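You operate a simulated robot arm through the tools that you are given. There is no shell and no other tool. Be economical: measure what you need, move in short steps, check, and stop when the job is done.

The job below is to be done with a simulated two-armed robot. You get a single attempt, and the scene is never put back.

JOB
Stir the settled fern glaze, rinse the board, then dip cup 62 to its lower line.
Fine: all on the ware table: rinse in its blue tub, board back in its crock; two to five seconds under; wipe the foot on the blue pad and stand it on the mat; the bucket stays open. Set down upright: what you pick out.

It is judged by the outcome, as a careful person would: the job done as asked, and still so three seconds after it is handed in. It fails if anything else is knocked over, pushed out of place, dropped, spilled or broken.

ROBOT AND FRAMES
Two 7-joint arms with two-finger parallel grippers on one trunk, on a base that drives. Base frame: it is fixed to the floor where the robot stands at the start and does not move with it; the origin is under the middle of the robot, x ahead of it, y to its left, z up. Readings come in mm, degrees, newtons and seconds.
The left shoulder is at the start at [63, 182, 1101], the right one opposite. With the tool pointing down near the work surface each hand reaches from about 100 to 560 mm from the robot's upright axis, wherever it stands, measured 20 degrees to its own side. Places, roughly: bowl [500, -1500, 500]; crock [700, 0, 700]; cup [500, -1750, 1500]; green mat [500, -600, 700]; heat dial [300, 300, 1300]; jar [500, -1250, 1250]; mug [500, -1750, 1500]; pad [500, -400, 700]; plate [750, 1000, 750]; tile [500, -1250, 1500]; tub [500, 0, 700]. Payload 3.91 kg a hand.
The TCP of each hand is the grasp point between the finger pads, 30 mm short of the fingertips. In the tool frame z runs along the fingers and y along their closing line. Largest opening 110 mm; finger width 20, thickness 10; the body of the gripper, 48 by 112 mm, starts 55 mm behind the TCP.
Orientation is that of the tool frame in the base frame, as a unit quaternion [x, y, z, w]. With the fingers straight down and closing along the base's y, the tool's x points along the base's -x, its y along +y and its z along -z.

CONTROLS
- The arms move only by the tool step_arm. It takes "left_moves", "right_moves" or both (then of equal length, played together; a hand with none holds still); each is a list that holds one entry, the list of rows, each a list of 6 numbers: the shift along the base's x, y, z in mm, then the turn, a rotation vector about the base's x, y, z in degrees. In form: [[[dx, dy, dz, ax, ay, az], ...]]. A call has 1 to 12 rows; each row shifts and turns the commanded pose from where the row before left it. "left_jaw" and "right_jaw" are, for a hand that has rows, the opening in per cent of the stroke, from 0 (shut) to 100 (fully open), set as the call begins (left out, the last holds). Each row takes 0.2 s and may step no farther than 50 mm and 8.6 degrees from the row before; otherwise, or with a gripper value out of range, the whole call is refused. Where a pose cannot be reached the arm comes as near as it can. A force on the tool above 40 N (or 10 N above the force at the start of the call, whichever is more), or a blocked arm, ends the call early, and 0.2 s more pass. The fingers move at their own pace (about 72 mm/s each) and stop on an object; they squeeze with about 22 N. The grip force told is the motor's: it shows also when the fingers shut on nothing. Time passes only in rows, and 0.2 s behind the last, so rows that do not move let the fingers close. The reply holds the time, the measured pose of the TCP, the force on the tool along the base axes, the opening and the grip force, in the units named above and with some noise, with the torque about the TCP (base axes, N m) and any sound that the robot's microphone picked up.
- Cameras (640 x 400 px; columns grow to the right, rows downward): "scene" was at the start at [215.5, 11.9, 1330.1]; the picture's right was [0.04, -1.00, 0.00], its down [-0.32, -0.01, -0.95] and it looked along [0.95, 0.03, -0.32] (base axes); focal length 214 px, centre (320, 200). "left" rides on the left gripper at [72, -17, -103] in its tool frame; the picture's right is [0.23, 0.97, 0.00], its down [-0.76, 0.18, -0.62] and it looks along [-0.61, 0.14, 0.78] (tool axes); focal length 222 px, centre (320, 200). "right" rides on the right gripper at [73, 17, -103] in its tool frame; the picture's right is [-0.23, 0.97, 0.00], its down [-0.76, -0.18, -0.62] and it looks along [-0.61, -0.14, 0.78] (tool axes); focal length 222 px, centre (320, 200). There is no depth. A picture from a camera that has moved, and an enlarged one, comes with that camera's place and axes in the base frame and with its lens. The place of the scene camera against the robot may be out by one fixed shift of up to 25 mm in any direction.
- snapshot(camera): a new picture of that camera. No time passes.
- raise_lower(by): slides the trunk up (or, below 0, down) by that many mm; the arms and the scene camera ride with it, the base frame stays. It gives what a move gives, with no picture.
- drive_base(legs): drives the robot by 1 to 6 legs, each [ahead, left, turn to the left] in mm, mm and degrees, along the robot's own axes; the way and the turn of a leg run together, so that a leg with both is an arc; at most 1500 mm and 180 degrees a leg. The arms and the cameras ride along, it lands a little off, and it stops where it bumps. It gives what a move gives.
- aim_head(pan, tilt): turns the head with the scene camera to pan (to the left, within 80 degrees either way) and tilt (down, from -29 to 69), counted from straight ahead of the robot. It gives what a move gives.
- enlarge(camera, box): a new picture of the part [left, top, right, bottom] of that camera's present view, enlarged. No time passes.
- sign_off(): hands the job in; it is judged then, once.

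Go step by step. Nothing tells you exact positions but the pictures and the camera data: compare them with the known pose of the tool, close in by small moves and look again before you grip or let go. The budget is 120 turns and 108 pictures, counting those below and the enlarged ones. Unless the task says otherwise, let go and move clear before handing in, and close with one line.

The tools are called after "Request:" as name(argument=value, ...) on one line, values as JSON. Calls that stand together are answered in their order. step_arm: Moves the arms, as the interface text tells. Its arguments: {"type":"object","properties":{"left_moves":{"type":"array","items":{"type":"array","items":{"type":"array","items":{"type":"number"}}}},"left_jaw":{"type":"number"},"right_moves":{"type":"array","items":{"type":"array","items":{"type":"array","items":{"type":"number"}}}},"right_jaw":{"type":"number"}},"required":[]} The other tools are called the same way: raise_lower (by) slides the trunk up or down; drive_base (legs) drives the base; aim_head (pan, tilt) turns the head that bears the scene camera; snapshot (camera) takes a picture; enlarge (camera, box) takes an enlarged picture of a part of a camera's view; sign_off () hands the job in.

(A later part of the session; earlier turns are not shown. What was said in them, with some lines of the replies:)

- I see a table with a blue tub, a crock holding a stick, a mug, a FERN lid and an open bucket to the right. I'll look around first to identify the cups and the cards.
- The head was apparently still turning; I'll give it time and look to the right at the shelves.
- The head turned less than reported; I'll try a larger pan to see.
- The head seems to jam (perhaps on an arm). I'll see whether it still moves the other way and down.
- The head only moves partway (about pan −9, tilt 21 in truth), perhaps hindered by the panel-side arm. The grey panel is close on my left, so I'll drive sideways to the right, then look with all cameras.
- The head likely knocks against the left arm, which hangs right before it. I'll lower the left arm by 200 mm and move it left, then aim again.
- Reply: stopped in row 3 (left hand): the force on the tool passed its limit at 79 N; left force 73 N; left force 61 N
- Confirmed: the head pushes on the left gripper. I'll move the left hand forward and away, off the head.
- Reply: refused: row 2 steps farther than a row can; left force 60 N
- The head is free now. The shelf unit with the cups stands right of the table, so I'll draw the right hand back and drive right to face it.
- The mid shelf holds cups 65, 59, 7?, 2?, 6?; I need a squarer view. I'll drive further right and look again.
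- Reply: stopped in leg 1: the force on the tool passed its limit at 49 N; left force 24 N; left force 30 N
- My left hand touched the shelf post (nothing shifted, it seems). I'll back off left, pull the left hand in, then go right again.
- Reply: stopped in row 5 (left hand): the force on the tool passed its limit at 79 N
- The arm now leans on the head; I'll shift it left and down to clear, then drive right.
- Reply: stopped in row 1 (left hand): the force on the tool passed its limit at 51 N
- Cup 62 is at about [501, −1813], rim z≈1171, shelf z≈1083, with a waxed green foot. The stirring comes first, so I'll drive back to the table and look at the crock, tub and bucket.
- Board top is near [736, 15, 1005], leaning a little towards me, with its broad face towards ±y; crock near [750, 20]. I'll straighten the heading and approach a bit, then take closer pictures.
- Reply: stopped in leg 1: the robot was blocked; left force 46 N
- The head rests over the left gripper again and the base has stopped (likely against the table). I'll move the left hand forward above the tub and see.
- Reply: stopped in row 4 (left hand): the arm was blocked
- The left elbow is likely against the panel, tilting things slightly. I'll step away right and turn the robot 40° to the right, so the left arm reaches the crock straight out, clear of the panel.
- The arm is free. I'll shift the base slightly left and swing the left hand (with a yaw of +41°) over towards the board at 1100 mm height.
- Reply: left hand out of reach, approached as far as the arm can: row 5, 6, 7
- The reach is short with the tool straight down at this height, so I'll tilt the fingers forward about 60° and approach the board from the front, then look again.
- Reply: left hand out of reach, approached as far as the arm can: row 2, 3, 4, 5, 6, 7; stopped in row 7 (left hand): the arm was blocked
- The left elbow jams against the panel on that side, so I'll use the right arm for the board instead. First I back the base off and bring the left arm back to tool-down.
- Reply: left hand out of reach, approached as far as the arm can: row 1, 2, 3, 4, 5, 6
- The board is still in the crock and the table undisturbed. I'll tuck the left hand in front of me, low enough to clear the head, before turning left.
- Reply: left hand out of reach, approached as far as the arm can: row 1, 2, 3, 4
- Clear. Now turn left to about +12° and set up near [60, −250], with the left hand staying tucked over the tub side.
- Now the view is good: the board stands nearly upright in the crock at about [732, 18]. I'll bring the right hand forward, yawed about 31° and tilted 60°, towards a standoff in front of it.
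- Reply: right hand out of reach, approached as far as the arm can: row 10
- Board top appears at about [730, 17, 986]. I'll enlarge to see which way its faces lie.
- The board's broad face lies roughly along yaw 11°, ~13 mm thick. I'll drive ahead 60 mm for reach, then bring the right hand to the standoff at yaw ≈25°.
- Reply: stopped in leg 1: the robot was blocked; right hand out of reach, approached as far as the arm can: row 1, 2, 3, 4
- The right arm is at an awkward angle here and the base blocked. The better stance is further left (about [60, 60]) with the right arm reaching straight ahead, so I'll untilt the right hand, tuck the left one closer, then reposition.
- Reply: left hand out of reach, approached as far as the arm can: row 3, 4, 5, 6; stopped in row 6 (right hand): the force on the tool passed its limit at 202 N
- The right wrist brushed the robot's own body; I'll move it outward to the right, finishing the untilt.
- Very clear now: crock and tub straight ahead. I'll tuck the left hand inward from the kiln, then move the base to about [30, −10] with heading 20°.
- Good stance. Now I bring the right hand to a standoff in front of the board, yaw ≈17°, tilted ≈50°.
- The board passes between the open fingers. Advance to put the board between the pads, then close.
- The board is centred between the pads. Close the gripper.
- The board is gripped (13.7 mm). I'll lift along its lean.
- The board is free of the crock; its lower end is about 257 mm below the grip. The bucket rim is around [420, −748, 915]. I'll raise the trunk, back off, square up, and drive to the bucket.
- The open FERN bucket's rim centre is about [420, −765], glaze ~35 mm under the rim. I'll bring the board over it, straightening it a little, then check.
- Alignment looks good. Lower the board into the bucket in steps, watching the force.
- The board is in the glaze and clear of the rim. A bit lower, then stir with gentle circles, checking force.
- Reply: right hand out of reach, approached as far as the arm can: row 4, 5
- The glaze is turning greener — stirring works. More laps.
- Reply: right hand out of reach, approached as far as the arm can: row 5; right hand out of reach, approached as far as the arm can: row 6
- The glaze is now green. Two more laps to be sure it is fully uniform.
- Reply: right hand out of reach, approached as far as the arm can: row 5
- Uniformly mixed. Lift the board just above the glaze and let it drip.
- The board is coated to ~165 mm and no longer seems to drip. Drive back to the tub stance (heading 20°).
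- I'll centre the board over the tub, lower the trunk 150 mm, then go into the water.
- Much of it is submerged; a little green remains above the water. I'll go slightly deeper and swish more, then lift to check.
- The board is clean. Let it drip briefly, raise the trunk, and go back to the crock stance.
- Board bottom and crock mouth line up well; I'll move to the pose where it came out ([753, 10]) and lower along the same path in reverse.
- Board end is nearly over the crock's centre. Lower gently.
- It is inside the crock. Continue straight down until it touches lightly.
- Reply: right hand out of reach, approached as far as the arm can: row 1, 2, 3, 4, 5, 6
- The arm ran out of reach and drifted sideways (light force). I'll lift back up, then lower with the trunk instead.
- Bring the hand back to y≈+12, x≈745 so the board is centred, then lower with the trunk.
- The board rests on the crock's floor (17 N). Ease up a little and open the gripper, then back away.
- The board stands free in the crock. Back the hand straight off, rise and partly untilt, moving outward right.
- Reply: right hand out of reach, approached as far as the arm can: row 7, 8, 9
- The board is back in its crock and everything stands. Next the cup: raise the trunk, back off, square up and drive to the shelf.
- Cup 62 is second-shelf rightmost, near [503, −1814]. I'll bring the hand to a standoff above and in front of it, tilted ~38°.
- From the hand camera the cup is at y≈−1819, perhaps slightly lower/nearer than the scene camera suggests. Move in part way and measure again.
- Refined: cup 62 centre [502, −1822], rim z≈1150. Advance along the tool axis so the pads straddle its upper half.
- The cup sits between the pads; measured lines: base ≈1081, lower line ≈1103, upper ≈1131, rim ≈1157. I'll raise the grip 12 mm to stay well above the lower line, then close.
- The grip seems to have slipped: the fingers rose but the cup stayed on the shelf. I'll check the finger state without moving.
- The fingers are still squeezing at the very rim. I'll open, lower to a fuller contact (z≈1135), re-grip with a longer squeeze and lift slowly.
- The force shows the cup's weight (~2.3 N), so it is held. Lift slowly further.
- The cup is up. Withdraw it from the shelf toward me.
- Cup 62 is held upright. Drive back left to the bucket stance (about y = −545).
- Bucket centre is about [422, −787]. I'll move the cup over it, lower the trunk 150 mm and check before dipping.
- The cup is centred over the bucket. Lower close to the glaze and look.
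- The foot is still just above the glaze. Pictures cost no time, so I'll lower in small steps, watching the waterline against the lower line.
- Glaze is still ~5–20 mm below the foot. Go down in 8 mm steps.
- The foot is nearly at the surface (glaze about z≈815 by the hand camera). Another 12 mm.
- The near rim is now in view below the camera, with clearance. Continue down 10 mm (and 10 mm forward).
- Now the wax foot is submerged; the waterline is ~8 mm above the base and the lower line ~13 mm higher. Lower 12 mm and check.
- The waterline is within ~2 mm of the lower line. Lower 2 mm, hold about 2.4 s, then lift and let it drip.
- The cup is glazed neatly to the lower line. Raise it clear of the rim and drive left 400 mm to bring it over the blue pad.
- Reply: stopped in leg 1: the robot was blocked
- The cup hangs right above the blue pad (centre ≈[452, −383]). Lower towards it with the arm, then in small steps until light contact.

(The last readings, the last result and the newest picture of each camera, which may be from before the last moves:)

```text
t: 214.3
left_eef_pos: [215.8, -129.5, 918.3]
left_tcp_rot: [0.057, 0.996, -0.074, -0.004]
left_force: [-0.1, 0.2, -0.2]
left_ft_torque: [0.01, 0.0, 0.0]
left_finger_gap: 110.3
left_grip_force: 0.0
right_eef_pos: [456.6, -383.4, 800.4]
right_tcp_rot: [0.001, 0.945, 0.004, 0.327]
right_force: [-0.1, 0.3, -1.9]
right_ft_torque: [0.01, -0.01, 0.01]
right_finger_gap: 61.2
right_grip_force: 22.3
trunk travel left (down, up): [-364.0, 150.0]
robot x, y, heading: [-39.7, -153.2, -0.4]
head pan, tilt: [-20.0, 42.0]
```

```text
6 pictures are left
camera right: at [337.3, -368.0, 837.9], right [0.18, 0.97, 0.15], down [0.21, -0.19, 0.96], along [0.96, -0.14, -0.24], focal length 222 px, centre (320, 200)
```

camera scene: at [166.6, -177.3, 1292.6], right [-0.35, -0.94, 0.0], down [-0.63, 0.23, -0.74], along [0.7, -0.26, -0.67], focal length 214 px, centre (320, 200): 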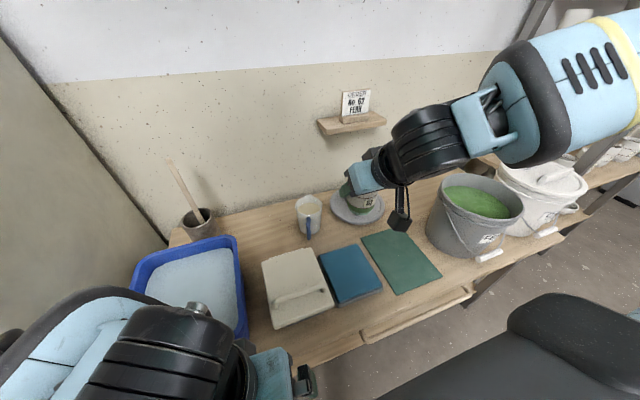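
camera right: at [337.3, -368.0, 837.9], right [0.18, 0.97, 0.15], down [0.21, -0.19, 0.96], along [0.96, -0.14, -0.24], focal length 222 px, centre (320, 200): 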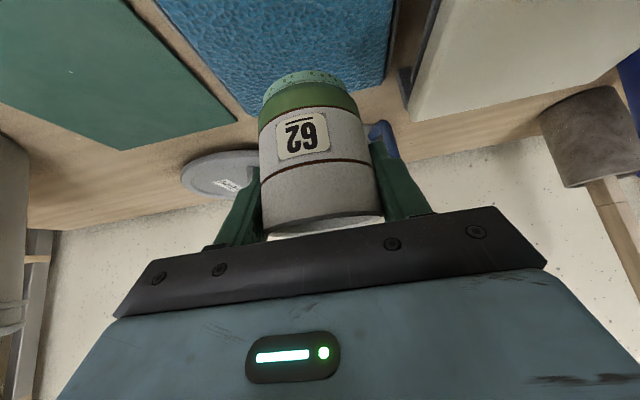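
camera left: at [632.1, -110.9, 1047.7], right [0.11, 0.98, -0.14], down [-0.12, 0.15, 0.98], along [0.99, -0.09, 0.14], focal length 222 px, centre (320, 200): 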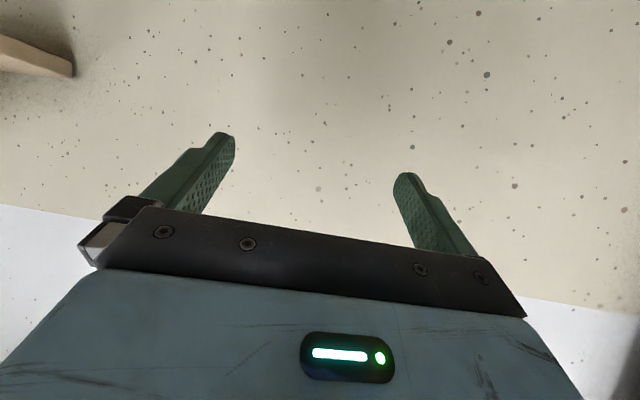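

The pad's surface appears lower than assumed (about z≈680). Continue down carefully, small steps until contact.

Request:
step_arm(right_moves=[[[0, 0, -15, 0, 0, 0], [0, 0, -12, 0, 0, 0], [0, 0, -10, 0, 0, 0], [0, 0, -6, 0, 0, 0], [0, 0, -5, 0, 0, 0]]], right_jaw=0)

Request:
enlarge(camera="right", box=[200, 20, 420, 180])

```text
t: 215.5
left_eef_pos: [216.1, -128.4, 918.0]
left_tcp_rot: [0.056, 0.996, -0.074, -0.004]
left_force: [0.1, -0.3, -0.5]
left_ft_torque: [0.0, 0.02, 0.01]
left_finger_gap: 110.0
left_grip_force: 0.1
right_eef_pos: [456.6, -385.6, 751.8]
right_tcp_rot: [0.0, 0.945, 0.005, 0.328]
right_force: [-0.7, -0.2, -2.0]
right_ft_torque: [0.0, 0.03, 0.01]
right_finger_gap: 61.0
right_grip_force: 22.0
trunk travel left (down, up): [-364.0, 150.0]
robot x, y, heading: [-41.6, -154.7, -0.5]
head pan, tilt: [-20.0, 42.0]
```

```text
2.50 times, centred on (310, 100) of right
camera zoom: at [335.6, -369.2, 789.5], right [0.17, 0.97, 0.15], down [0.21, -0.18, 0.96], along [0.96, -0.14, -0.24], focal length 555 px, centre (345, 450)
```

zoom: 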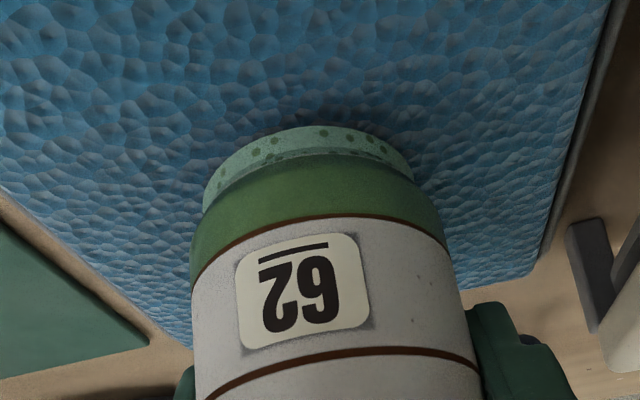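

Beads of glaze on the foot are visible; the pad is just below. Lower gently to touch.

Request:
step_arm(right_moves=[[[0, 0, -4, 0, 0, 0], [0, 0, -4, 0, 0, 0]]], right_jaw=0)

Request:
step_arm(right_moves=[[[0, 0, -3, 0, 0, 0], [0, 0, -2, 0, 0, 0]]], right_jaw=0)

```text
t: 216.1
left_eef_pos: [214.7, -129.5, 918.6]
left_tcp_rot: [0.057, 0.996, -0.074, -0.005]
left_force: [0.2, 0.8, -0.4]
left_ft_torque: [0.0, 0.01, -0.01]
left_finger_gap: 110.3
left_grip_force: 0.2
right_eef_pos: [457.3, -386.7, 743.6]
right_tcp_rot: [0.0, 0.945, 0.004, 0.327]
right_force: [0.7, -1.3, -1.4]
right_ft_torque: [0.02, -0.04, 0.0]
right_finger_gap: 61.1
right_grip_force: 21.8
trunk travel left (down, up): [-364.0, 150.0]
robot x, y, heading: [-43.2, -154.7, -0.3]
head pan, tilt: [-20.0, 42.0]
```

```text
t: 216.7
left_eef_pos: [215.6, -128.7, 918.8]
left_tcp_rot: [0.056, 0.996, -0.074, -0.003]
left_force: [-0.1, -0.6, 0.9]
left_ft_torque: [0.0, -0.06, 0.0]
left_finger_gap: 110.2
left_grip_force: 0.0
right_eef_pos: [457.3, -385.7, 740.4]
right_tcp_rot: [0.0, 0.944, 0.004, 0.329]
right_force: [3.3, 2.3, 12.8]
right_ft_torque: [-0.05, 0.12, -0.03]
right_finger_gap: 61.1
right_grip_force: 21.6
trunk travel left (down, up): [-364.0, 150.0]
robot x, y, heading: [-41.0, -151.6, -0.1]
head pan, tilt: [-20.0, 42.0]
```

Contact. Ease off slightly and rub the foot lightly on the pad.

Request:
step_arm(right_moves=[[[0, 0, 1.2, 0, 0, 0]]], right_jaw=0)

Request:
step_arm(right_moves=[[[-8, 0, 0, 0, 0, 0], [-8, 0, 0, 0, 0, 0], [-8, 0, 0, 0, 0, 0], [0, 8, 0, 0, 0, 0], [8, 0, 0, 0, 0, 0], [8, 0, 0, 0, 0, 0], [8, 0, 0, 0, 0, 0], [0, -8, 0, 0, 0, 0], [-8, 0, 0, 0, 0, 0], [-8, 0, 0, 0, 0, 0]]], right_jaw=0)

```text
t: 217.1
left_eef_pos: [217.3, -129.0, 917.5]
left_tcp_rot: [0.057, 0.996, -0.074, -0.004]
left_force: [1.1, 0.7, 0.4]
left_ft_torque: [-0.01, -0.02, -0.01]
left_finger_gap: 110.2
left_grip_force: 0.0
right_eef_pos: [455.7, -385.9, 740.0]
right_tcp_rot: [0.0, 0.945, 0.004, 0.328]
right_force: [4.9, -0.1, 5.9]
right_ft_torque: [0.02, -0.22, 0.05]
right_finger_gap: 61.1
right_grip_force: 22.1
trunk travel left (down, up): [-364.0, 150.0]
robot x, y, heading: [-41.2, -156.3, -0.3]
head pan, tilt: [-20.0, 42.0]
```

```text
t: 219.3
left_eef_pos: [216.9, -128.3, 917.7]
left_tcp_rot: [0.057, 0.996, -0.074, -0.005]
left_force: [-0.1, 0.7, 0.1]
left_ft_torque: [-0.01, 0.02, -0.01]
left_finger_gap: 109.8
left_grip_force: 0.1
right_eef_pos: [439.3, -384.8, 740.2]
right_tcp_rot: [-0.001, 0.944, 0.005, 0.329]
right_force: [0.5, 0.5, -1.4]
right_ft_torque: [-0.01, 0.01, 0.02]
right_finger_gap: 60.9
right_grip_force: 22.2
trunk travel left (down, up): [-364.0, 150.0]
robot x, y, heading: [-44.8, -156.6, -0.3]
head pan, tilt: [-20.0, 42.0]
```

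Contact got light; press 2 mm again and rub a second pass.

Request:
step_arm(right_moves=[[[0, 0, -1.5, 0, 0, 0]]], right_jaw=0)

Request:
step_arm(right_moves=[[[8, 0, -0.5, 0, 0, 0], [8, 0, 0, 0, 0, 0], [0, 8, 0, 0, 0, 0], [-8, 0, 0, 0, 0, 0], [-8, 0, 0, 0, 0, 0], [-8, 0, 0, 0, 0, 0], [0, -8, 0, 0, 0, 0], [8, 0, 0, 0, 0, 0], [8, 0, 0, 0, 0, 0]]], right_jaw=0)

Request:
step_arm(right_moves=[[[0, 0, 15, 0, 0, 0], [0, 0, 25, 0, 0, 0], [0, 0, 20, 0, 0, 0]]], right_jaw=0)

Request:
snapshot(camera="right")

```text
t: 219.7
left_eef_pos: [216.8, -129.9, 917.7]
left_tcp_rot: [0.056, 0.996, -0.074, -0.004]
left_force: [0.6, -0.4, -0.1]
left_ft_torque: [0.02, 0.02, -0.01]
left_finger_gap: 109.8
left_grip_force: 0.0
right_eef_pos: [439.5, -385.0, 740.7]
right_tcp_rot: [0.0, 0.945, 0.005, 0.328]
right_force: [-0.2, 1.3, -1.5]
right_ft_torque: [-0.01, -0.01, 0.03]
right_finger_gap: 61.0
right_grip_force: 22.0
trunk travel left (down, up): [-364.0, 150.0]
robot x, y, heading: [-42.5, -153.6, -0.4]
head pan, tilt: [-20.0, 42.0]
```

```text
t: 221.7
left_eef_pos: [216.6, -129.3, 916.0]
left_tcp_rot: [0.057, 0.996, -0.074, -0.005]
left_force: [0.1, 0.1, 0.5]
left_ft_torque: [0.02, 0.01, 0.01]
left_finger_gap: 110.3
left_grip_force: 0.0
right_eef_pos: [447.7, -385.6, 738.7]
right_tcp_rot: [0.0, 0.945, 0.004, 0.327]
right_force: [0.1, -1.1, 0.3]
right_ft_torque: [-0.04, -0.03, -0.03]
right_finger_gap: 61.1
right_grip_force: 21.7
trunk travel left (down, up): [-364.0, 150.0]
robot x, y, heading: [-43.7, -154.7, -0.5]
head pan, tilt: [-20.0, 42.0]
```

```text
t: 222.5
left_eef_pos: [215.7, -129.4, 918.1]
left_tcp_rot: [0.057, 0.996, -0.074, -0.004]
left_force: [0.1, -1.1, 0.1]
left_ft_torque: [-0.03, 0.0, 0.0]
left_finger_gap: 110.1
left_grip_force: 0.1
right_eef_pos: [447.3, -384.2, 801.8]
right_tcp_rot: [0.0, 0.945, 0.004, 0.327]
right_force: [0.5, -0.5, -2.3]
right_ft_torque: [0.01, -0.05, -0.04]
right_finger_gap: 60.9
right_grip_force: 22.1
trunk travel left (down, up): [-364.0, 150.0]
robot x, y, heading: [-42.7, -153.6, -0.5]
head pan, tilt: [-20.0, 42.0]
```

```text
4 pictures are left
camera right: at [326.7, -368.3, 837.5], right [0.17, 0.97, 0.15], down [0.21, -0.18, 0.96], along [0.96, -0.14, -0.24], focal length 222 px, centre (320, 200)
```

right: 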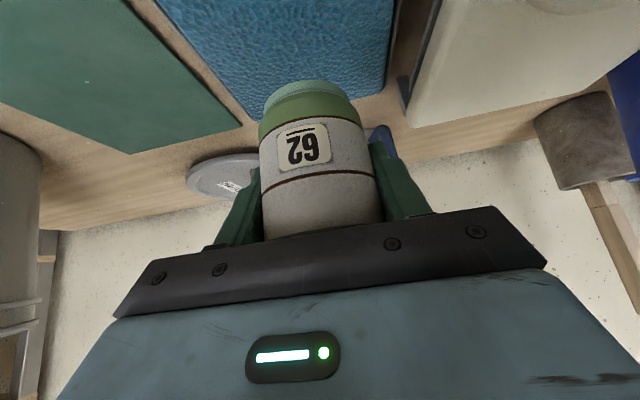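

The foot is wiped clean. The mat spans about y −632…−480; I'll drive right so the cup comes over [447, −542].

Request:
step_arm(right_moves=[[[0, 0, 25, 0, 0, 0], [0, 0, 25, 0, 0, 0]]], right_jaw=0)

Request:
drive_base(legs=[[0, -158, 0]])

Request:
snapshot(camera="scene")

```text
t: 223.1
left_eef_pos: [216.0, -128.7, 918.8]
left_tcp_rot: [0.056, 0.996, -0.074, -0.004]
left_force: [-0.2, 0.1, 0.6]
left_ft_torque: [-0.04, 0.02, 0.03]
left_finger_gap: 110.1
left_grip_force: 0.0
right_eef_pos: [446.8, -385.0, 849.3]
right_tcp_rot: [0.0, 0.945, 0.004, 0.327]
right_force: [0.0, 0.2, -2.8]
right_ft_torque: [-0.02, -0.04, -0.01]
right_finger_gap: 61.0
right_grip_force: 22.1
trunk travel left (down, up): [-364.0, 150.0]
robot x, y, heading: [-41.7, -156.1, -0.4]
head pan, tilt: [-20.0, 42.0]
```

```text
t: 225.1
left_eef_pos: [215.7, -282.2, 918.3]
left_tcp_rot: [0.056, 0.996, -0.076, -0.004]
left_force: [0.3, 0.4, 0.5]
left_ft_torque: [0.02, -0.01, 0.0]
left_finger_gap: 110.1
left_grip_force: 0.0
right_eef_pos: [446.2, -539.1, 848.5]
right_tcp_rot: [-0.001, 0.945, 0.004, 0.327]
right_force: [-1.2, -0.3, -1.3]
right_ft_torque: [0.01, -0.03, -0.01]
right_finger_gap: 61.2
right_grip_force: 21.6
trunk travel left (down, up): [-364.0, 150.0]
robot x, y, heading: [-43.6, -308.9, -0.2]
head pan, tilt: [-20.0, 42.0]
```

```text
3 pictures are left
camera scene: at [166.5, -330.8, 1292.4], right [-0.35, -0.94, 0.0], down [-0.63, 0.23, -0.74], along [0.7, -0.26, -0.67], focal length 214 px, centre (320, 200)
```

scene: 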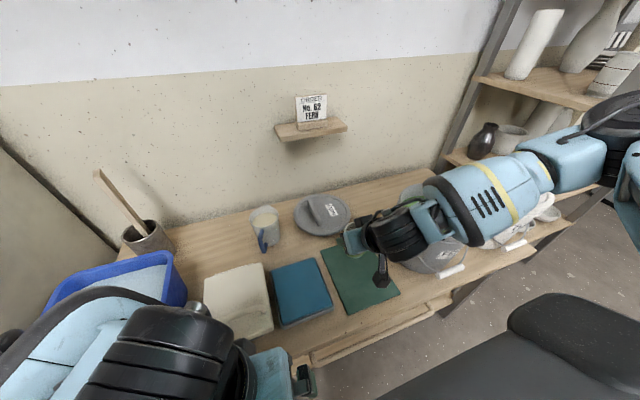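

The cup projects right onto the mat's middle. Lower it carefully, small steps near contact.

Request:
step_arm(right_moves=[[[0, 0, -20, 0, 0, 0], [0, 0, -25, 0, 0, 0], [0, 0, -25, 0, 0, 0], [0, 0, -20, 0, 0, 0], [0, 0, -12, 0, 0, 0]]], right_jaw=0)

Request:
step_arm(right_moves=[[[0, 0, -5, 0, 0, 0], [0, 0, -4, 0, 0, 0]]], right_jaw=0)

Request:
step_arm(right_moves=[[[0, 0, -3, 0, 0, 0], [0, 0, -2, 0, 0, 0]]], right_jaw=0)

```text
t: 226.3
left_eef_pos: [215.2, -281.6, 916.8]
left_tcp_rot: [0.057, 0.996, -0.074, -0.004]
left_force: [-1.2, 0.1, 0.0]
left_ft_torque: [-0.01, 0.0, 0.03]
left_finger_gap: 110.0
left_grip_force: 0.2
right_eef_pos: [446.2, -538.7, 745.5]
right_tcp_rot: [-0.001, 0.945, 0.005, 0.327]
right_force: [0.3, 0.4, -1.4]
right_ft_torque: [0.0, -0.02, -0.03]
right_finger_gap: 61.1
right_grip_force: 22.4
trunk travel left (down, up): [-364.0, 150.0]
robot x, y, heading: [-42.7, -310.1, -0.4]
head pan, tilt: [-20.0, 42.0]
```

```text
t: 226.9
left_eef_pos: [216.0, -281.9, 916.8]
left_tcp_rot: [0.057, 0.996, -0.075, -0.005]
left_force: [0.5, 0.3, 0.7]
left_ft_torque: [-0.04, -0.01, -0.01]
left_finger_gap: 110.1
left_grip_force: 0.0
right_eef_pos: [446.1, -537.2, 738.8]
right_tcp_rot: [-0.002, 0.945, 0.005, 0.327]
right_force: [-0.3, -0.3, -0.8]
right_ft_torque: [0.04, 0.01, 0.04]
right_finger_gap: 60.9
right_grip_force: 22.3
trunk travel left (down, up): [-364.0, 150.0]
robot x, y, heading: [-41.4, -309.5, -0.0]
head pan, tilt: [-20.0, 42.0]
```

```text
t: 227.5
left_eef_pos: [215.5, -281.9, 917.6]
left_tcp_rot: [0.056, 0.996, -0.075, -0.004]
left_force: [0.6, 0.2, -0.4]
left_ft_torque: [-0.01, 0.01, 0.03]
left_finger_gap: 110.0
left_grip_force: 0.0
right_eef_pos: [447.3, -537.2, 733.0]
right_tcp_rot: [-0.002, 0.944, 0.005, 0.329]
right_force: [-0.7, -0.3, -1.5]
right_ft_torque: [0.02, 0.05, 0.0]
right_finger_gap: 61.0
right_grip_force: 21.9
trunk travel left (down, up): [-364.0, 150.0]
robot x, y, heading: [-41.7, -308.4, -0.5]
head pan, tilt: [-20.0, 42.0]
```

Not yet touching; continue in 2–3 mm steps.

Request:
step_arm(right_moves=[[[0, 0, -3, 0, 0, 0], [0, 0, -2, 0, 0, 0]]], right_jaw=0)

Request:
step_arm(right_moves=[[[0, 0, -2, 0, 0, 0]]], right_jaw=0)

```text
t: 228.1
left_eef_pos: [215.3, -281.8, 916.7]
left_tcp_rot: [0.056, 0.996, -0.075, -0.004]
left_force: [0.5, -0.3, 0.4]
left_ft_torque: [-0.01, 0.03, 0.01]
left_finger_gap: 110.1
left_grip_force: 0.0
right_eef_pos: [447.0, -538.6, 728.5]
right_tcp_rot: [-0.001, 0.945, 0.004, 0.327]
right_force: [-0.3, 0.1, -1.0]
right_ft_torque: [-0.01, 0.01, 0.01]
right_finger_gap: 61.1
right_grip_force: 22.0
trunk travel left (down, up): [-364.0, 150.0]
robot x, y, heading: [-46.9, -308.5, -0.4]
head pan, tilt: [-20.0, 42.0]
```

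```text
t: 228.5
left_eef_pos: [214.5, -281.3, 917.4]
left_tcp_rot: [0.056, 0.996, -0.074, -0.004]
left_force: [-0.4, -0.4, 0.5]
left_ft_torque: [0.02, -0.07, 0.03]
left_finger_gap: 110.0
left_grip_force: 0.0
right_eef_pos: [446.6, -538.3, 726.8]
right_tcp_rot: [-0.001, 0.945, 0.004, 0.327]
right_force: [-0.3, 0.4, -1.6]
right_ft_torque: [0.02, -0.01, 0.0]
right_finger_gap: 61.2
right_grip_force: 21.8
trunk travel left (down, up): [-364.0, 150.0]
robot x, y, heading: [-43.9, -309.5, -0.3]
head pan, tilt: [-20.0, 42.0]
```

Request:
step_arm(right_moves=[[[0, 0, -2, 0, 0, 0], [0, 0, -2, 0, 0, 0]]], right_jaw=0)

Request:
step_arm(right_moves=[[[0, 0, -2, 0, 0, 0]]], right_jaw=0)

Request:
snapshot(camera="right")

```text
t: 229.1
left_eef_pos: [216.3, -282.0, 919.1]
left_tcp_rot: [0.056, 0.996, -0.075, -0.004]
left_force: [0.2, 0.4, 0.3]
left_ft_torque: [0.0, 0.01, 0.0]
left_finger_gap: 110.1
left_grip_force: 0.0
right_eef_pos: [447.1, -538.0, 722.1]
right_tcp_rot: [-0.002, 0.945, 0.005, 0.327]
right_force: [-0.8, 0.3, -1.8]
right_ft_torque: [0.02, 0.03, 0.03]
right_finger_gap: 60.9
right_grip_force: 22.1
trunk travel left (down, up): [-364.0, 150.0]
robot x, y, heading: [-46.4, -310.2, -0.3]
head pan, tilt: [-20.0, 42.0]
```

```text
t: 229.5
left_eef_pos: [215.2, -281.6, 918.8]
left_tcp_rot: [0.055, 0.996, -0.075, -0.004]
left_force: [0.0, -0.9, 0.8]
left_ft_torque: [-0.06, -0.01, -0.01]
left_finger_gap: 110.1
left_grip_force: 0.1
right_eef_pos: [445.2, -538.2, 719.8]
right_tcp_rot: [-0.001, 0.945, 0.003, 0.328]
right_force: [0.1, -0.3, -1.4]
right_ft_torque: [0.0, 0.03, 0.01]
right_finger_gap: 60.8
right_grip_force: 21.6
trunk travel left (down, up): [-364.0, 150.0]
robot x, y, heading: [-41.1, -306.7, -0.4]
head pan, tilt: [-20.0, 42.0]
```

```text
2 pictures are left
camera right: at [326.4, -522.5, 756.9], right [0.17, 0.97, 0.15], down [0.21, -0.18, 0.96], along [0.96, -0.14, -0.24], focal length 222 px, centre (320, 200)
```

right: 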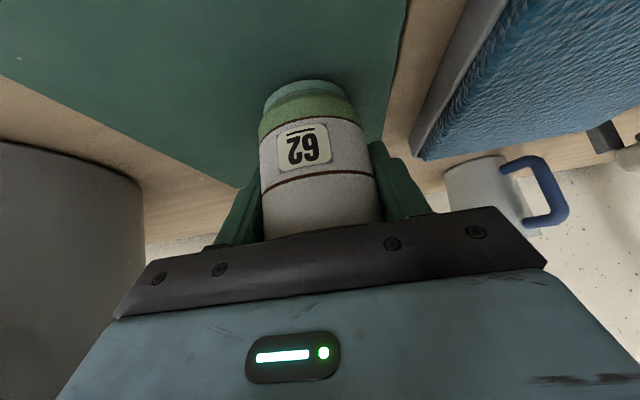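

The cup is well inside the mat, just above it. Keep lowering by 2 mm until contact.

Request:
step_arm(right_moves=[[[0, 0, -2, 0, 0, 0], [0, 0, -2, 0, 0, 0]]], right_jaw=0)

Request:
step_arm(right_moves=[[[0, 0, -2, 0, 0, 0]]], right_jaw=0)

Request:
step_arm(right_moves=[[[0, 0, -2, 0, 0, 0]]], right_jaw=0)

```text
t: 230.1
left_eef_pos: [215.0, -281.3, 917.9]
left_tcp_rot: [0.055, 0.996, -0.075, -0.004]
left_force: [1.0, -0.4, 0.1]
left_ft_torque: [0.01, 0.01, -0.03]
left_finger_gap: 110.1
left_grip_force: 0.1
right_eef_pos: [447.5, -539.0, 716.1]
right_tcp_rot: [-0.001, 0.945, 0.003, 0.328]
right_force: [0.8, -0.5, -2.0]
right_ft_torque: [0.01, -0.03, -0.02]
right_finger_gap: 60.9
right_grip_force: 22.8
trunk travel left (down, up): [-364.0, 150.0]
robot x, y, heading: [-41.5, -311.6, -0.3]
head pan, tilt: [-20.0, 42.0]
```

```text
t: 230.5
left_eef_pos: [215.0, -282.0, 917.1]
left_tcp_rot: [0.056, 0.996, -0.076, -0.004]
left_force: [0.5, 0.6, 0.3]
left_ft_torque: [-0.01, -0.01, -0.02]
left_finger_gap: 110.0
left_grip_force: 0.1
right_eef_pos: [446.4, -539.3, 713.4]
right_tcp_rot: [0.0, 0.945, 0.004, 0.327]
right_force: [0.1, -0.2, -2.0]
right_ft_torque: [0.01, 0.0, 0.0]
right_finger_gap: 60.9
right_grip_force: 21.6
trunk travel left (down, up): [-364.0, 150.0]
robot x, y, heading: [-41.5, -307.4, -0.0]
head pan, tilt: [-20.0, 42.0]
```

```text
t: 230.9
left_eef_pos: [214.7, -280.9, 917.6]
left_tcp_rot: [0.057, 0.996, -0.075, -0.004]
left_force: [-0.1, -0.2, -0.2]
left_ft_torque: [-0.03, 0.04, -0.02]
left_finger_gap: 110.2
left_grip_force: 0.1
right_eef_pos: [446.3, -537.0, 713.2]
right_tcp_rot: [-0.001, 0.944, 0.004, 0.329]
right_force: [-0.6, -2.3, 8.5]
right_ft_torque: [-0.1, 0.34, 0.08]
right_finger_gap: 60.9
right_grip_force: 22.2
trunk travel left (down, up): [-364.0, 150.0]
robot x, y, heading: [-47.2, -308.7, -0.4]
head pan, tilt: [-20.0, 42.0]
```

Contact. Ease 1 mm, let the cup settle, and open the fingers slowly wide.

Request:
step_arm(right_moves=[[[0, 0, 0.8, 0, 0, 0], [0, 0, 0, 0, 0, 0]]], right_jaw=0)

Request:
step_arm(right_moves=[[[0, 0, 0, 0, 0, 0], [0, 0, 0, 0, 0, 0], [0, 0, 0, 0, 0, 0], [0, 0, 0, 0, 0, 0]]], right_jaw=90)

Request:
step_arm(right_moves=[[[-6, 0, 8, 0, 0, 0], [-12, 0, 16, 0, 0, 0], [-20, 0, 26, 0, 0, 0], [-20, 0, 26, 0, 0, 0], [-20, 0, 26, 0, 0, 0], [-15, 0, 30, 0, 0, 0], [-10, 0, 35, 0, 0, 0]]])

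Request:
snapshot(camera="right")

```text
t: 231.5
left_eef_pos: [216.1, -282.1, 918.6]
left_tcp_rot: [0.056, 0.996, -0.075, -0.004]
left_force: [0.2, -0.1, 0.0]
left_ft_torque: [0.02, 0.0, -0.02]
left_finger_gap: 110.0
left_grip_force: 0.1
right_eef_pos: [446.8, -539.1, 713.8]
right_tcp_rot: [-0.002, 0.945, 0.005, 0.328]
right_force: [2.0, -2.8, 6.6]
right_ft_torque: [0.03, 0.02, 0.01]
right_finger_gap: 61.0
right_grip_force: 22.4
trunk travel left (down, up): [-364.0, 150.0]
robot x, y, heading: [-43.5, -307.1, -0.3]
head pan, tilt: [-20.0, 42.0]
```

```text
t: 232.5
left_eef_pos: [216.9, -281.3, 918.1]
left_tcp_rot: [0.056, 0.996, -0.076, -0.005]
left_force: [-0.1, 0.1, -0.4]
left_ft_torque: [-0.01, 0.01, 0.03]
left_finger_gap: 109.9
left_grip_force: 0.1
right_eef_pos: [445.4, -537.2, 712.3]
right_tcp_rot: [-0.002, 0.945, 0.004, 0.327]
right_force: [-0.2, 0.3, -0.1]
right_ft_torque: [0.02, 0.0, 0.05]
right_finger_gap: 99.0
right_grip_force: 0.1
trunk travel left (down, up): [-364.0, 150.0]
robot x, y, heading: [-44.9, -310.4, -0.3]
head pan, tilt: [-20.0, 42.0]
```

```text
t: 234.1
left_eef_pos: [214.7, -280.5, 917.1]
left_tcp_rot: [0.056, 0.996, -0.075, -0.005]
left_force: [0.6, -0.5, -0.1]
left_ft_torque: [0.03, -0.04, -0.03]
left_finger_gap: 110.1
left_grip_force: 0.1
right_eef_pos: [382.4, -528.3, 861.0]
right_tcp_rot: [-0.001, 0.945, 0.003, 0.327]
right_force: [0.0, 0.2, 0.2]
right_ft_torque: [0.04, 0.0, 0.01]
right_finger_gap: 98.9
right_grip_force: 0.0
right hand out of reach, approached as far as the arm can: row 6, 7
trunk travel left (down, up): [-364.0, 150.0]
robot x, y, heading: [-44.7, -307.5, -0.4]
head pan, tilt: [-20.0, 42.0]
```

```text
1 pictures are left
camera right: at [262.1, -513.0, 899.0], right [0.17, 0.97, 0.15], down [0.21, -0.18, 0.96], along [0.96, -0.14, -0.24], focal length 222 px, centre (320, 200)
```

right: 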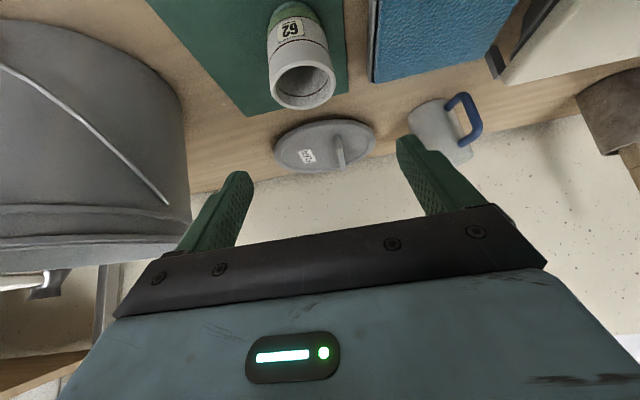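

Cup 62 stands upright on the green mat and the hand is clear. A last overview before handing in.

Request:
snapshot(camera="scene")

```text
0 pictures are left
camera scene: at [166.1, -330.1, 1292.5], right [-0.35, -0.94, 0.0], down [-0.63, 0.23, -0.74], along [0.7, -0.26, -0.67], focal length 214 px, centre (320, 200)
```

scene: 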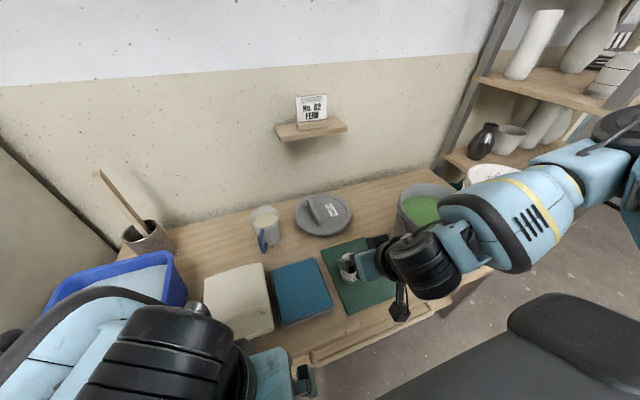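

Everything is in place: board in its crock, bucket open, and cup 62 on the mat with nothing touching it. Handing in.

Request:
sign_off()

```text
The job is handed in.
```

The job is handed in. The fern glaze was stirred until it was an even green, and the board was rinsed in the blue tub and put back in its crock. Cup 62 was dipped to its lower line for about 3 seconds, its foot wiped on the blue pad, and it now stands upright on the green mat; the bucket is still open. Early on, my left hand bumped the shelf post and the left arm jammed once near the kiln; nothing looked displaced in the pictures after either.
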